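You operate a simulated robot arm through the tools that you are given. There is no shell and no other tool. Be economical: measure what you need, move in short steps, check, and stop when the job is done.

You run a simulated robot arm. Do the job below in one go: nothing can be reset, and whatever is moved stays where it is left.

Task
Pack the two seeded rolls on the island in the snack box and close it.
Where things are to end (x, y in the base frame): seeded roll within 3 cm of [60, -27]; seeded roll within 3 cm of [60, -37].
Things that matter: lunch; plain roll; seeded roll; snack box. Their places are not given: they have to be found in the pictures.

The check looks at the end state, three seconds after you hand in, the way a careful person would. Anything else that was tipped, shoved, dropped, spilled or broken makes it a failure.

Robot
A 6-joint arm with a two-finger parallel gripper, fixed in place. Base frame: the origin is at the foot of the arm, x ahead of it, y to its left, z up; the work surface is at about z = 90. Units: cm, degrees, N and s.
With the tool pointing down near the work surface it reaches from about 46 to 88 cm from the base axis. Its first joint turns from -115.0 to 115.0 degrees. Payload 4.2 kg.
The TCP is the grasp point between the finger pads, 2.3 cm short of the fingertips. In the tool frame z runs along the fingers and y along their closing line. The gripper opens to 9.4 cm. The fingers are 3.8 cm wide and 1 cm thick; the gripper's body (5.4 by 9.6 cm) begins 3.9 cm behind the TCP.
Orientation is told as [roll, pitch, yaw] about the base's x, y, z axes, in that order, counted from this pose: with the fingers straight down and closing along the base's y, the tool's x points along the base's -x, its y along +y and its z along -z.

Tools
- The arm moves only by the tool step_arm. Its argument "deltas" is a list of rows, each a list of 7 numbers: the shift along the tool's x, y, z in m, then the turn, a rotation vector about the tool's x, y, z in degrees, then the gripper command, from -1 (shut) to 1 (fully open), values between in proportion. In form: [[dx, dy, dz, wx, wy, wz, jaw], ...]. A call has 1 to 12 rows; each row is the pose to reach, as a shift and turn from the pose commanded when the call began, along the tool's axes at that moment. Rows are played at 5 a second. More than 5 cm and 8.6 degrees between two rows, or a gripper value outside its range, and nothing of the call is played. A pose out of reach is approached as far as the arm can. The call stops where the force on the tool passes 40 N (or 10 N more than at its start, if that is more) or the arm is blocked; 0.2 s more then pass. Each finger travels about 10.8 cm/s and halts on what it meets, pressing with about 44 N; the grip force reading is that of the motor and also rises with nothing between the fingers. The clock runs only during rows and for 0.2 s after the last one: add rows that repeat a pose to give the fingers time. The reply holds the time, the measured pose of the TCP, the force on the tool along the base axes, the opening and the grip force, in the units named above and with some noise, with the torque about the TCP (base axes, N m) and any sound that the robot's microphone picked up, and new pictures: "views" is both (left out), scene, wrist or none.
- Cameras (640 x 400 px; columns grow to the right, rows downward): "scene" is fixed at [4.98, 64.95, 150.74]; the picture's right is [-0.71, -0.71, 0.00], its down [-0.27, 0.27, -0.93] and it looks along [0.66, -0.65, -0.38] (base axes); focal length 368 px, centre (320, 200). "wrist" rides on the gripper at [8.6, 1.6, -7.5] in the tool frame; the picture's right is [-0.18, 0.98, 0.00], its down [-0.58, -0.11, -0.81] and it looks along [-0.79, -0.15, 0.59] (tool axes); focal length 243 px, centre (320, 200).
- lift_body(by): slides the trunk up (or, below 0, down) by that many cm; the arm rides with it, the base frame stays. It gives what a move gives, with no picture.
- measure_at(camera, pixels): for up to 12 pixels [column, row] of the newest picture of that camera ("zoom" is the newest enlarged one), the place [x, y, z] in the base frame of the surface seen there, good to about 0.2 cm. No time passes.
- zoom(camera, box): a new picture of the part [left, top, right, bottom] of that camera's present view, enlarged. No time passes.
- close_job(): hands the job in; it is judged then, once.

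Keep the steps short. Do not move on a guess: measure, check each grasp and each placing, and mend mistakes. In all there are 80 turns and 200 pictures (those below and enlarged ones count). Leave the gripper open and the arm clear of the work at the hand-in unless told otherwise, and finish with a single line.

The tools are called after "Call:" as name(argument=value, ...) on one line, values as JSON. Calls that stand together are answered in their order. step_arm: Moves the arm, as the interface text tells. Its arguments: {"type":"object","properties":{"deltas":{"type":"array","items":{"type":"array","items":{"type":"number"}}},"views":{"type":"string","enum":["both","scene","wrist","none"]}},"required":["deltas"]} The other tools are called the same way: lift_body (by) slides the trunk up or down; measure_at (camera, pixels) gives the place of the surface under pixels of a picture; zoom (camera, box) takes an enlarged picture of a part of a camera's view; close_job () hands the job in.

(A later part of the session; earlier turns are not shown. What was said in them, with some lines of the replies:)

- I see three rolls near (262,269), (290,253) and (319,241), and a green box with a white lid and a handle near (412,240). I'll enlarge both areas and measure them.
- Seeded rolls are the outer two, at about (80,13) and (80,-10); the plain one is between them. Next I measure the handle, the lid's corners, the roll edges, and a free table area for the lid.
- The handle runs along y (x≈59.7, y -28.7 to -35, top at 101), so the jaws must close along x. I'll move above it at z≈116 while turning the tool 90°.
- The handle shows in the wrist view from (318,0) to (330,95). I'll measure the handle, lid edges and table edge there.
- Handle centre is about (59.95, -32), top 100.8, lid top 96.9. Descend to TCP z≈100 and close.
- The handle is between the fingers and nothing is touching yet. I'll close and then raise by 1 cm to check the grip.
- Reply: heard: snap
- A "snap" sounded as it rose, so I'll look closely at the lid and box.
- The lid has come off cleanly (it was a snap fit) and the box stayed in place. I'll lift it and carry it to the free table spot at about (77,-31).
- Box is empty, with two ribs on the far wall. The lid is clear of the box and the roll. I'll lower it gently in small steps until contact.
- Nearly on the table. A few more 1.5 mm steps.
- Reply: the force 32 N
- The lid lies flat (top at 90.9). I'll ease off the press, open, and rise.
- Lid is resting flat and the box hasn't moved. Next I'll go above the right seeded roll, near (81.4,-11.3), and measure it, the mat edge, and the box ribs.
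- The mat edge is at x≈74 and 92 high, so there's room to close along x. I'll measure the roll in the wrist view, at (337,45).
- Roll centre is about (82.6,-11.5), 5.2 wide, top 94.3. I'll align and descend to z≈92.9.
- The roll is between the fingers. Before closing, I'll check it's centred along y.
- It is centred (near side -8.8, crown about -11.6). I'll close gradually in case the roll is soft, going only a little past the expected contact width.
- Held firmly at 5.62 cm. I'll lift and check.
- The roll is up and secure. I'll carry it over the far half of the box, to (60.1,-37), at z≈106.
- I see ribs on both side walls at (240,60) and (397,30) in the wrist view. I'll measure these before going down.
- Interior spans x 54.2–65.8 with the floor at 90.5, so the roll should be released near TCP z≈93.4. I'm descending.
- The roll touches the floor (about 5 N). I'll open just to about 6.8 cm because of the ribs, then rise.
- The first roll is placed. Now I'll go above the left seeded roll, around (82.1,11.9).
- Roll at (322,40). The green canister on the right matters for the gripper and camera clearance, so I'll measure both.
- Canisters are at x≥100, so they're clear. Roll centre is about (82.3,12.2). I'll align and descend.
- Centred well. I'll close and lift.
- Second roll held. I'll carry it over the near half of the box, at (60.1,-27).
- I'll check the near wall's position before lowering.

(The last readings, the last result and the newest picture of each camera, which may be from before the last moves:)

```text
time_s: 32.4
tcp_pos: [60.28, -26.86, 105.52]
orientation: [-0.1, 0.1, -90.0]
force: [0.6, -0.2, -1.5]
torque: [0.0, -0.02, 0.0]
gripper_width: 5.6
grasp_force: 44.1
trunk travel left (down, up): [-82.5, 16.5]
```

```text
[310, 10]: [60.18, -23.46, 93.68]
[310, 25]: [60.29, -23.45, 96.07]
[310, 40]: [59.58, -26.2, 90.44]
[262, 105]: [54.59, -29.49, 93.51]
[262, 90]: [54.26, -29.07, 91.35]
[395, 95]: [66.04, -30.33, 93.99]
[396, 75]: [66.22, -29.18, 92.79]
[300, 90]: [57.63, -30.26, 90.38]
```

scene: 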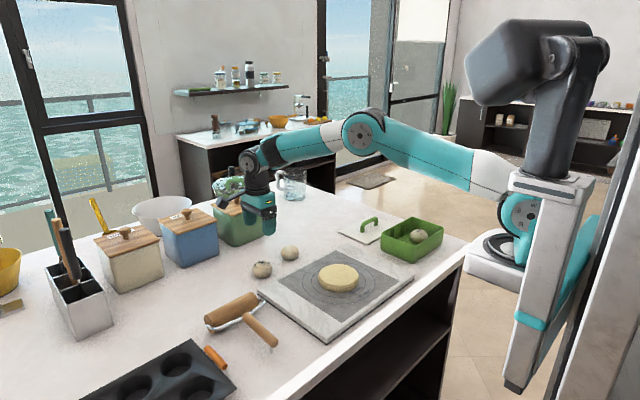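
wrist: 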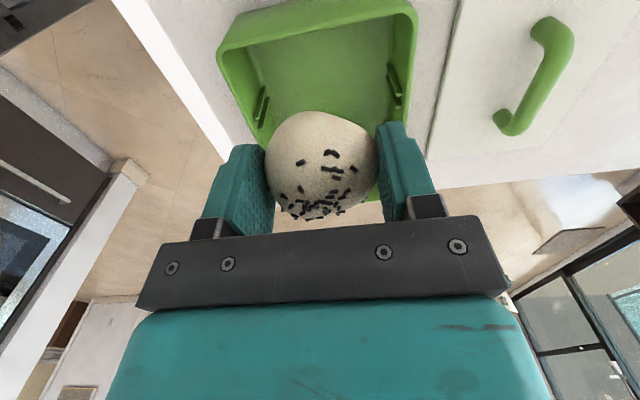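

Near wall's inner face is at about y -24, so y -27.7 gives more clearance and stays well within tolerance. I'll lower there.

Call:
step_arm(deltas=[[-0.008, -0.002, 0.02, 0, 0, 0, 0], [-0.008, -0.002, 0.06, 0, 0, 0, 0], [-0.008, -0.002, 0.09, 0, 0, 0, 0], [-0.008, -0.002, 0.11, 0, 0, 0, 0], [-0.008, -0.002, 0.118, 0, 0, 0, 0], [-0.008, -0.002, 0.122, 0, 0, 0, 0], [-0.008, -0.002, 0.124, 0, 0, 0, 0]])

Call:
zoom(camera="scene", box=[355, 180, 475, 270])

```text
time_s: 34.0
tcp_pos: [59.92, -27.96, 93.49]
orientation: [0.0, -0.1, -89.8]
force: [-0.3, 0.2, 7.8]
torque: [0.01, 0.04, 0.02]
gripper_width: 5.59
grasp_force: 44.1
trunk travel left (down, up): [-82.5, 16.5]
```

scene: 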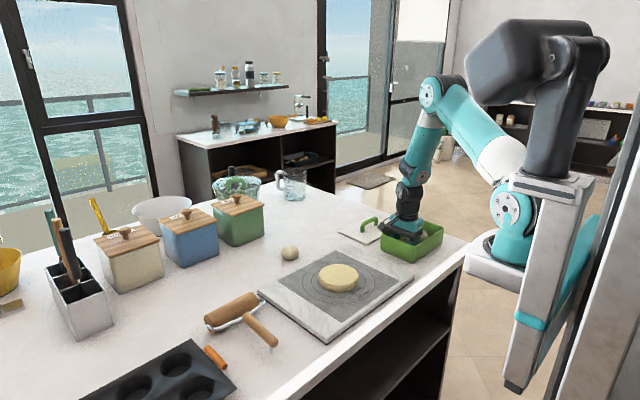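
wrist: 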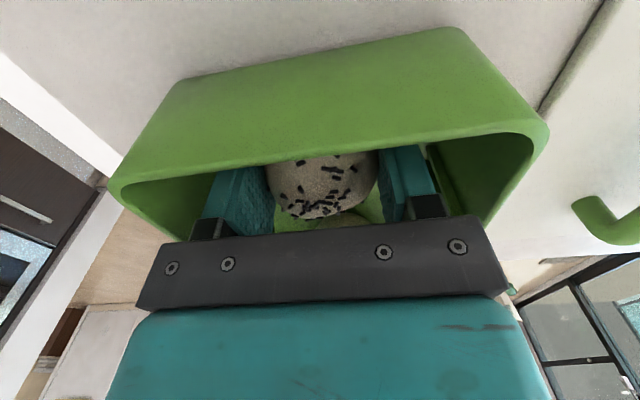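

```text
4.44 times, centred on (415, 225) of scene
```

zoom: 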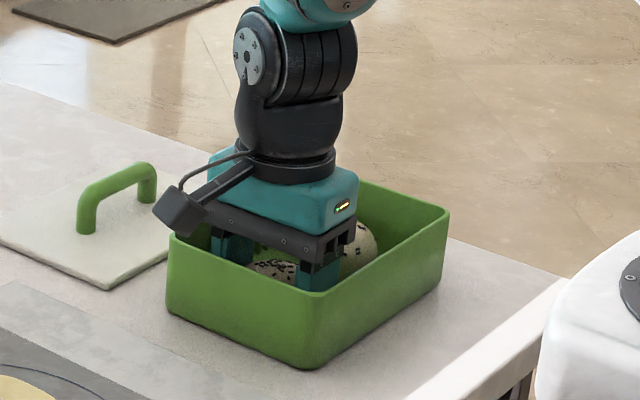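

The roll rests on the floor (about 8 N). I'll open a little and rise.

Call:
step_arm(deltas=[[0, 0, 0, 0, 0, 0, 0.3], [0, 0, 0, 0, 0, 0, 0.4], [0, 0, 0, 0, 0, 0, 0.4], [0, 0, -0.02, 0, 0, 0, 0.4], [0, 0, -0.05, 0, 0, 0, 0.4], [0, 0, -0.09, 0, 0, 0, 0.4], [0, 0, -0.13, 0, 0, 0, 0.4]])

Call:
zoom(camera="scene", box=[355, 180, 475, 270])

Call:
measure_at(camera="scene", pixels=[[416, 262], [411, 263], [381, 253], [441, 245], [405, 242], [418, 235], [369, 219], [362, 233], [383, 236], [371, 243], [340, 232]])

```text
time_s: 35.6
tcp_pos: [60.01, -28.21, 106.39]
orientation: [0.0, 0.0, -89.9]
force: [0.3, -0.1, 0.4]
torque: [0.03, 0.02, 0.0]
gripper_width: 6.57
grasp_force: 0.1
trunk travel left (down, up): [-82.5, 16.5]
```

scene: 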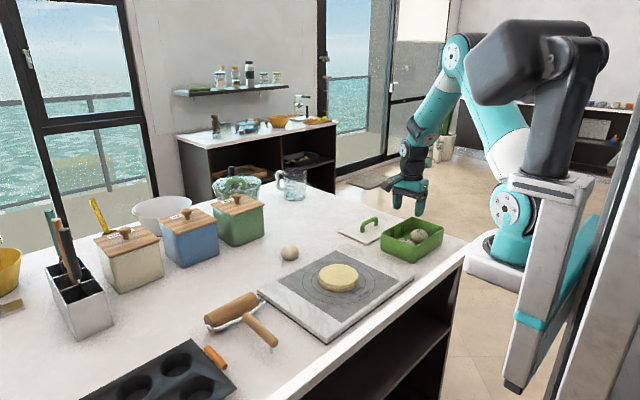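
wrist: 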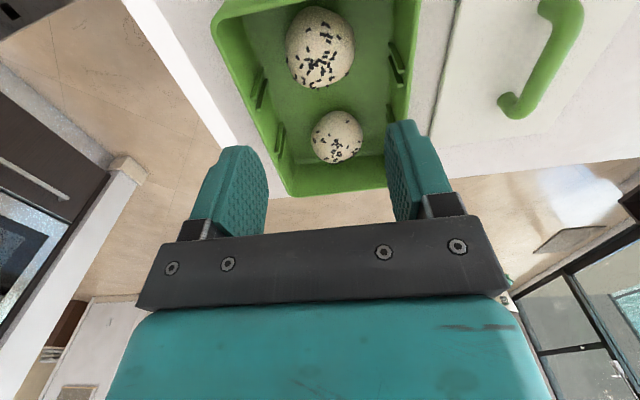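

```text
4.44 times, centred on (415, 225) of scene
```

zoom: 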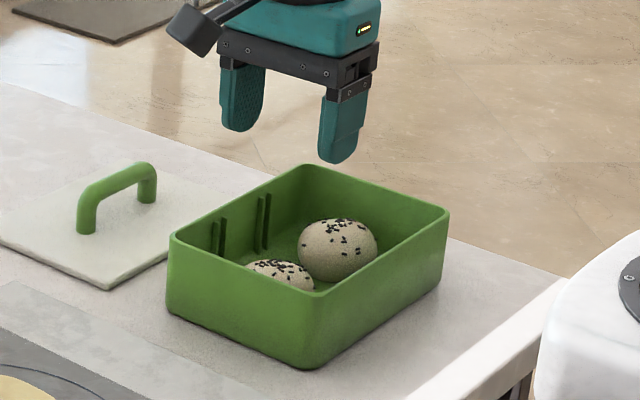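

```text
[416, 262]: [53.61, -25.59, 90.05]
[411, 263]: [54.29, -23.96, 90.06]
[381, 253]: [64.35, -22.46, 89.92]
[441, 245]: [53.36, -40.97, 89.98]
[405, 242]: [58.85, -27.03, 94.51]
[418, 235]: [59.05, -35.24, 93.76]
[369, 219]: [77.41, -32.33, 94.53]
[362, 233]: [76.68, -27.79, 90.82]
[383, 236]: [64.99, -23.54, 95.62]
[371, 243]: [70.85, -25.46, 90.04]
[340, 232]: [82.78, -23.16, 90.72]
```

Both seeded rolls are inside, at about y -28 and -37, and the box hasn't moved. Now I'll go back over the lid's handle, at (77.7,-31.5).

Call:
step_arm(deltas=[[-0.008, 0.04, 0, 0, 0, 0, 0.4], [-0.016, 0.08, 0, 0, 0, 0, 0.4], [-0.025, 0.12, 0, 0, 0, 0, 0.4], [-0.033, 0.16, 0, 0, 0, 0, 0.4], [-0.034, 0.177, 0, 0, 0, 0, 0.4], [-0.034, 0.177, 0, 0, 0, 0, 0.4]], views="wrist")

Call:
measure_at(camera="wrist", pixels=[[316, 20], [322, 60], [328, 95], [330, 108]])

```text
time_s: 37.0
tcp_pos: [77.52, -31.6, 106.63]
orientation: [0.0, 0.0, -90.0]
force: [0.0, 0.7, 0.3]
torque: [-0.02, 0.05, 0.03]
gripper_width: 6.58
grasp_force: 0.1
trunk travel left (down, up): [-82.5, 16.5]
```

wrist: 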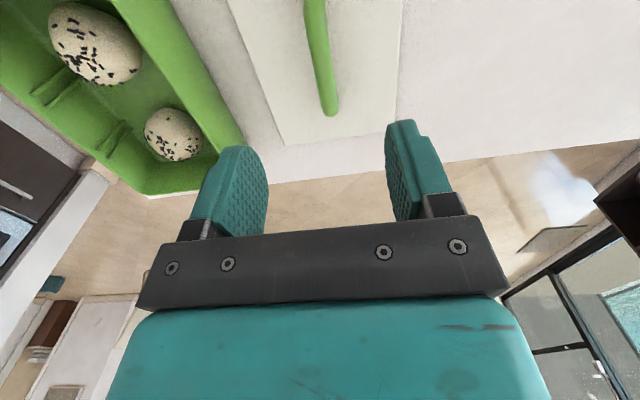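

```text
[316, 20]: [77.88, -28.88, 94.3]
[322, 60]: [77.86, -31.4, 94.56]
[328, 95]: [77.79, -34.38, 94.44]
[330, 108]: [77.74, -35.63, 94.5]
```

Handle centred at x 77.8. I'll descend and grip it.

Call:
step_arm(deltas=[[0, 0.002, 0.04, 0, 0, 0, 0.4], [0, 0.002, 0.08, 0, 0, 0, 0.4], [0, 0.002, 0.11, 0, 0, 0, 0.4], [0, 0.002, 0.125, 0, 0, 0, 0.4], [0, 0.002, 0.125, 0, 0, 0, 0.4], [0, 0.002, 0.125, 0, 0, 0, -0.3], [0, 0.002, 0.125, 0, 0, 0, -1], [0, 0.002, 0.125, 0, 0, 0, -1], [0, 0.002, 0.125, 0, 0, 0, -1], [0, 0.002, 0.095, 0, 0, 0, -1], [0, 0.002, 0.055, 0, 0, 0, -1], [0, 0.002, 0.015, 0, 0, 0, -1]])

Call:
measure_at(camera="wrist", pixels=[[307, 85], [308, 95], [450, 100], [460, 60], [400, 60], [250, 60]])

```text
time_s: 39.6
tcp_pos: [77.51, -31.81, 104.73]
orientation: [0.0, 0.0, -89.9]
force: [0.3, -0.3, -0.3]
torque: [-0.01, 0.06, 0.01]
gripper_width: 1.46
grasp_force: 44.2
trunk travel left (down, up): [-82.5, 16.5]
```

scene: 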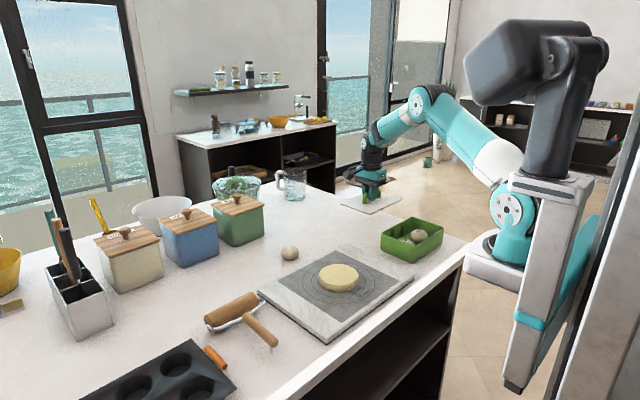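
wrist: 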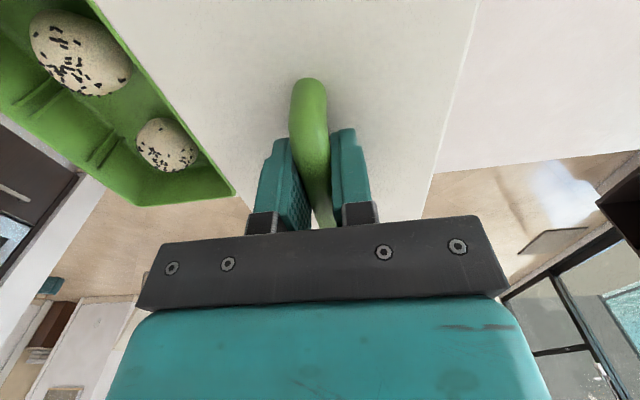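

```text
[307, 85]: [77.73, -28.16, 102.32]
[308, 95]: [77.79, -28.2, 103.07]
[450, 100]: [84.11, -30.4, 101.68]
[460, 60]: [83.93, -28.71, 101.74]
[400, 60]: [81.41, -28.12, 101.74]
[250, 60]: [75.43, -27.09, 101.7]
```

The lid is gripped the same way as before. I'll carry it back over the box at this height (lid underside about 100.8, rim 96.2).

Call:
step_arm(deltas=[[0, -0.03, -0.01, 0, 0, 0, -1], [0, -0.06, -0.01, 0, 0, 0, -1], [-0.001, -0.09, -0.01, 0, 0, 0, -1], [-0.002, -0.12, -0.01, 0, 0, 0, -1], [-0.003, -0.15, -0.01, 0, 0, 0, -1], [-0.004, -0.176, 0, 0, 0, 0, -1], [-0.004, -0.176, 0.02, 0, 0, 0, -1], [-0.004, -0.176, 0.03, 0, 0, 0, -1], [-0.004, -0.176, 0.03, 0, 0, 0, -1]])

Call:
zoom(camera="scene", box=[355, 180, 475, 270])

```text
time_s: 41.6
tcp_pos: [60.28, -31.64, 101.69]
orientation: [0.0, -0.1, -89.9]
force: [0.0, -0.5, 0.3]
torque: [0.01, 0.02, 0.03]
gripper_width: 1.47
grasp_force: 43.9
trunk travel left (down, up): [-82.5, 16.5]
```

scene: 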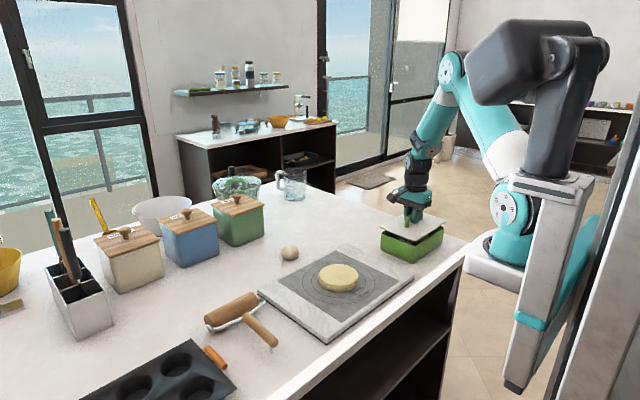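
wrist: 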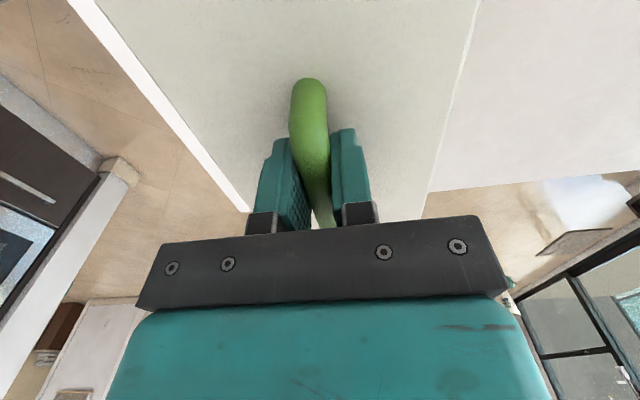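

```text
4.44 times, centred on (415, 225) of scene
```

zoom: 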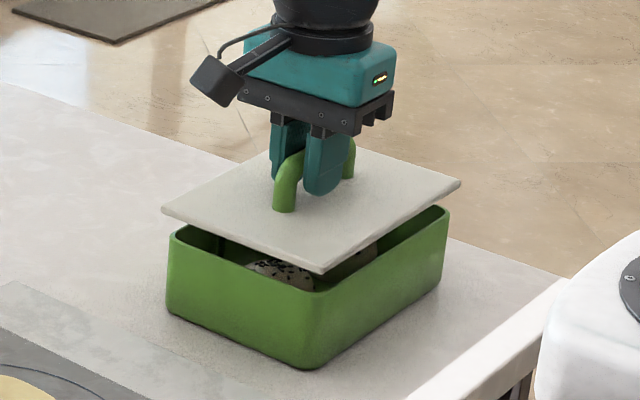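

Aligned as in the first lift picture (lid corners within a couple of pixels). I'll lower gently to contact.

Call:
step_arm(deltas=[[0, 0, 0.006, 0, 0, 0, -1], [0, 0, 0.01, 0, 0, 0, -1], [0, 0, 0.012, 0, 0, 0, -1], [0, 0, 0.0135, 0, 0, 0, -1], [0, 0, 0.015, 0, 0, 0, -1]])

Call:
zoom(camera="scene", box=[355, 180, 475, 270])

```text
time_s: 42.8
tcp_pos: [60.27, -31.78, 100.31]
orientation: [-0.1, 0.0, -90.0]
force: [0.5, 0.0, -1.2]
torque: [0.02, -0.03, 0.0]
gripper_width: 1.48
grasp_force: 43.5
trunk travel left (down, up): [-82.5, 16.5]
```

scene: 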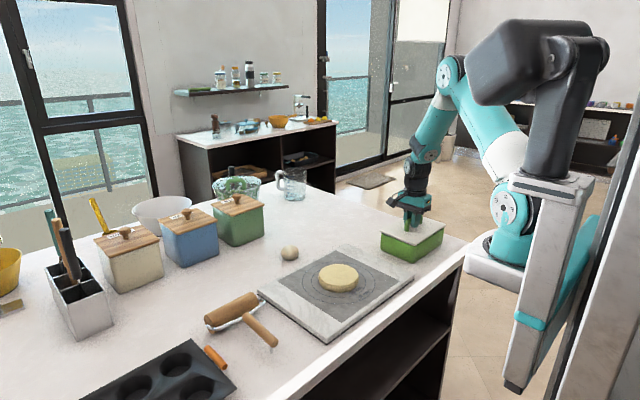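
wrist: 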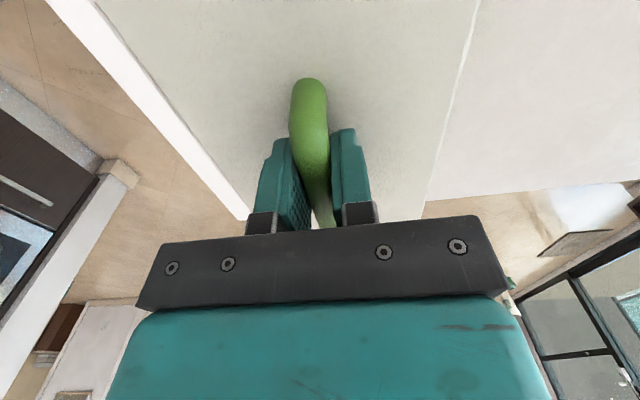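

```text
4.44 times, centred on (415, 225) of scene
```

zoom: 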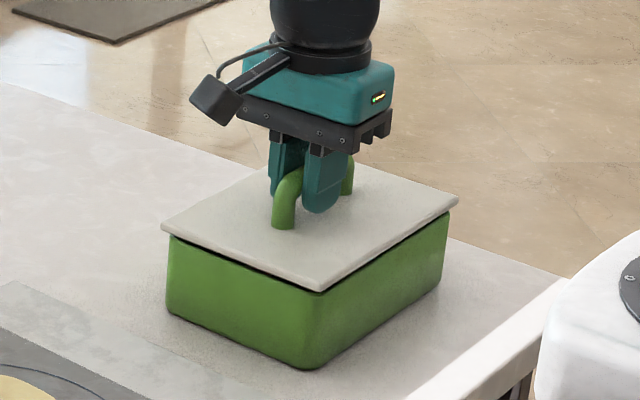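

A small gap remains. TCP x reads 60.27 against 60.04 at the original grip, so I'll correct by 2 mm and press down slowly, listening for the snap.

Call:
step_arm(deltas=[[0, -0.002, 0, 0, 0, 0, -1], [0, -0.002, 0.0015, 0, 0, 0, -1], [0, -0.002, 0.003, 0, 0, 0, -1], [0, -0.002, 0.0045, 0, 0, 0, -1], [0, -0.002, 0.006, 0, 0, 0, -1]])

Call:
zoom(camera="scene", box=[355, 180, 475, 270])

```text
time_s: 44.0
tcp_pos: [59.98, -31.74, 100.09]
orientation: [0.2, 0.1, -89.9]
force: [-4.3, 5.8, 28.8]
torque: [0.71, 0.07, 0.03]
gripper_width: 1.46
grasp_force: 44.2
trunk travel left (down, up): [-82.5, 16.5]
heard: snap
```

scene: 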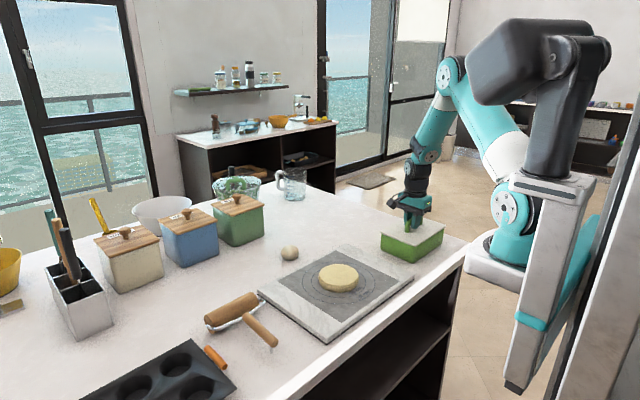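
wrist: 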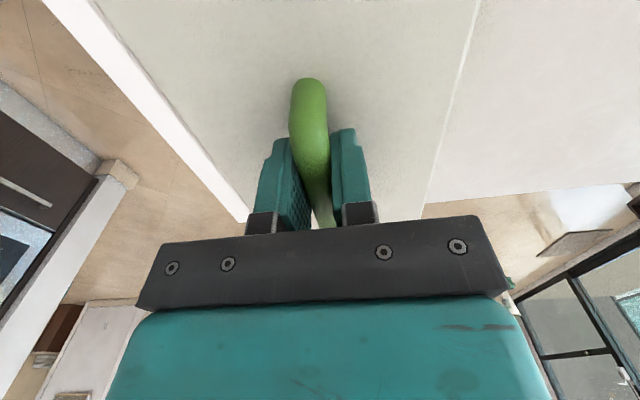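

```text
4.44 times, centred on (415, 225) of scene
```

zoom: 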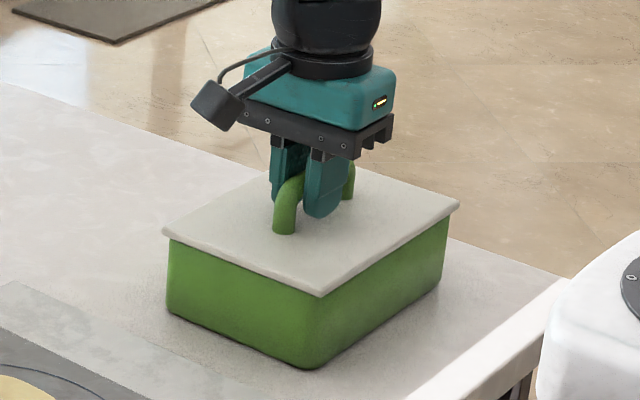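

The lid snapped and seated. I'll ease off the press, open and rise clear.

Call:
step_arm(deltas=[[0, 0, -0.004, 0, 0, 0, -1], [0, 0, -0.004, 0, 0, 0, 0], [0, 0, -0.004, 0, 0, 0, 0.3], [0, 0, -0.004, 0, 0, 0, 0.3], [0, 0, -0.03, 0, 0, 0, 0.3], [0, 0, -0.07, 0, 0, 0, 0.3], [0, 0, -0.11, 0, 0, 0, 0.5], [0, 0, -0.15, 0, 0, 0, 0.8], [0, 0, -0.19, 0, 0, 0, 1], [0, 0, -0.19, 0, 0, 0, 1]])

Call:
zoom(camera="scene", box=[355, 190, 475, 270])

Call:
measure_at(camera="scene", pixels=[[411, 264], [381, 252], [441, 245], [405, 237], [414, 244], [388, 234], [440, 228], [290, 252]])

```text
time_s: 46.2
tcp_pos: [60.15, -32.02, 119.0]
orientation: [0.0, 0.0, -89.9]
force: [0.9, -0.3, 0.3]
torque: [-0.01, 0.0, -0.01]
gripper_width: 9.4
grasp_force: 0.2
trunk travel left (down, up): [-82.5, 16.5]
```

scene: 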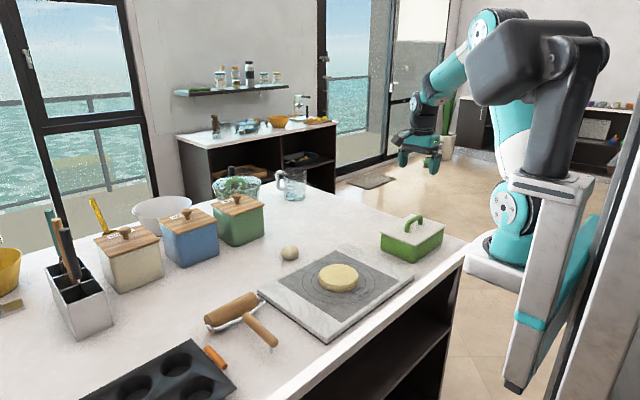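
wrist: 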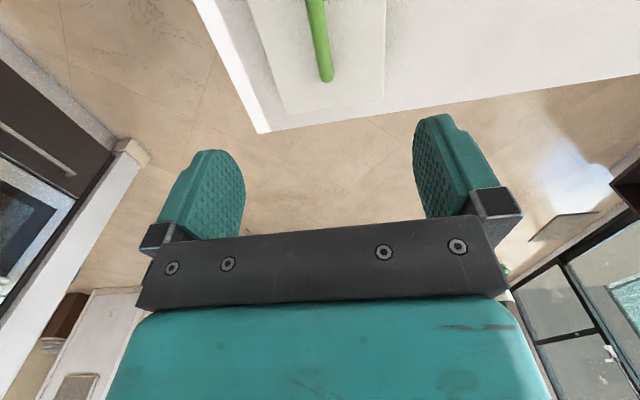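

```text
5.00 times, centred on (415, 230) of scene
```

zoom: 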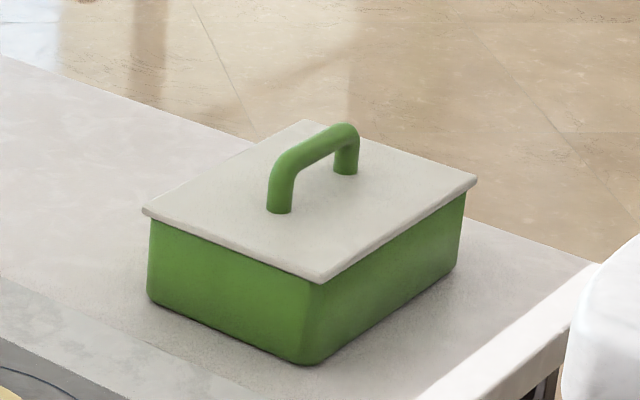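

```text
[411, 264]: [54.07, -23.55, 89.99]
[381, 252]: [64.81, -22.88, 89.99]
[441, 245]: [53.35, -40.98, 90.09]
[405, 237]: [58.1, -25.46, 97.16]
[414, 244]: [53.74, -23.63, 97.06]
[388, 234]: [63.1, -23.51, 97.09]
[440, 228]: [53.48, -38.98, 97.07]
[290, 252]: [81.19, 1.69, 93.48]
```

The lid is level and seated at 97.1 as at the start, the box and plain roll are where they were, and the gripper is open and clear. I'm handing in.

Call:
close_job()

```text
The job is handed in.
```

Both seeded rolls are in the snack box at about (60, -28) and (60, -37), the lid is snapped shut, nothing else was moved, and the job is handed in.
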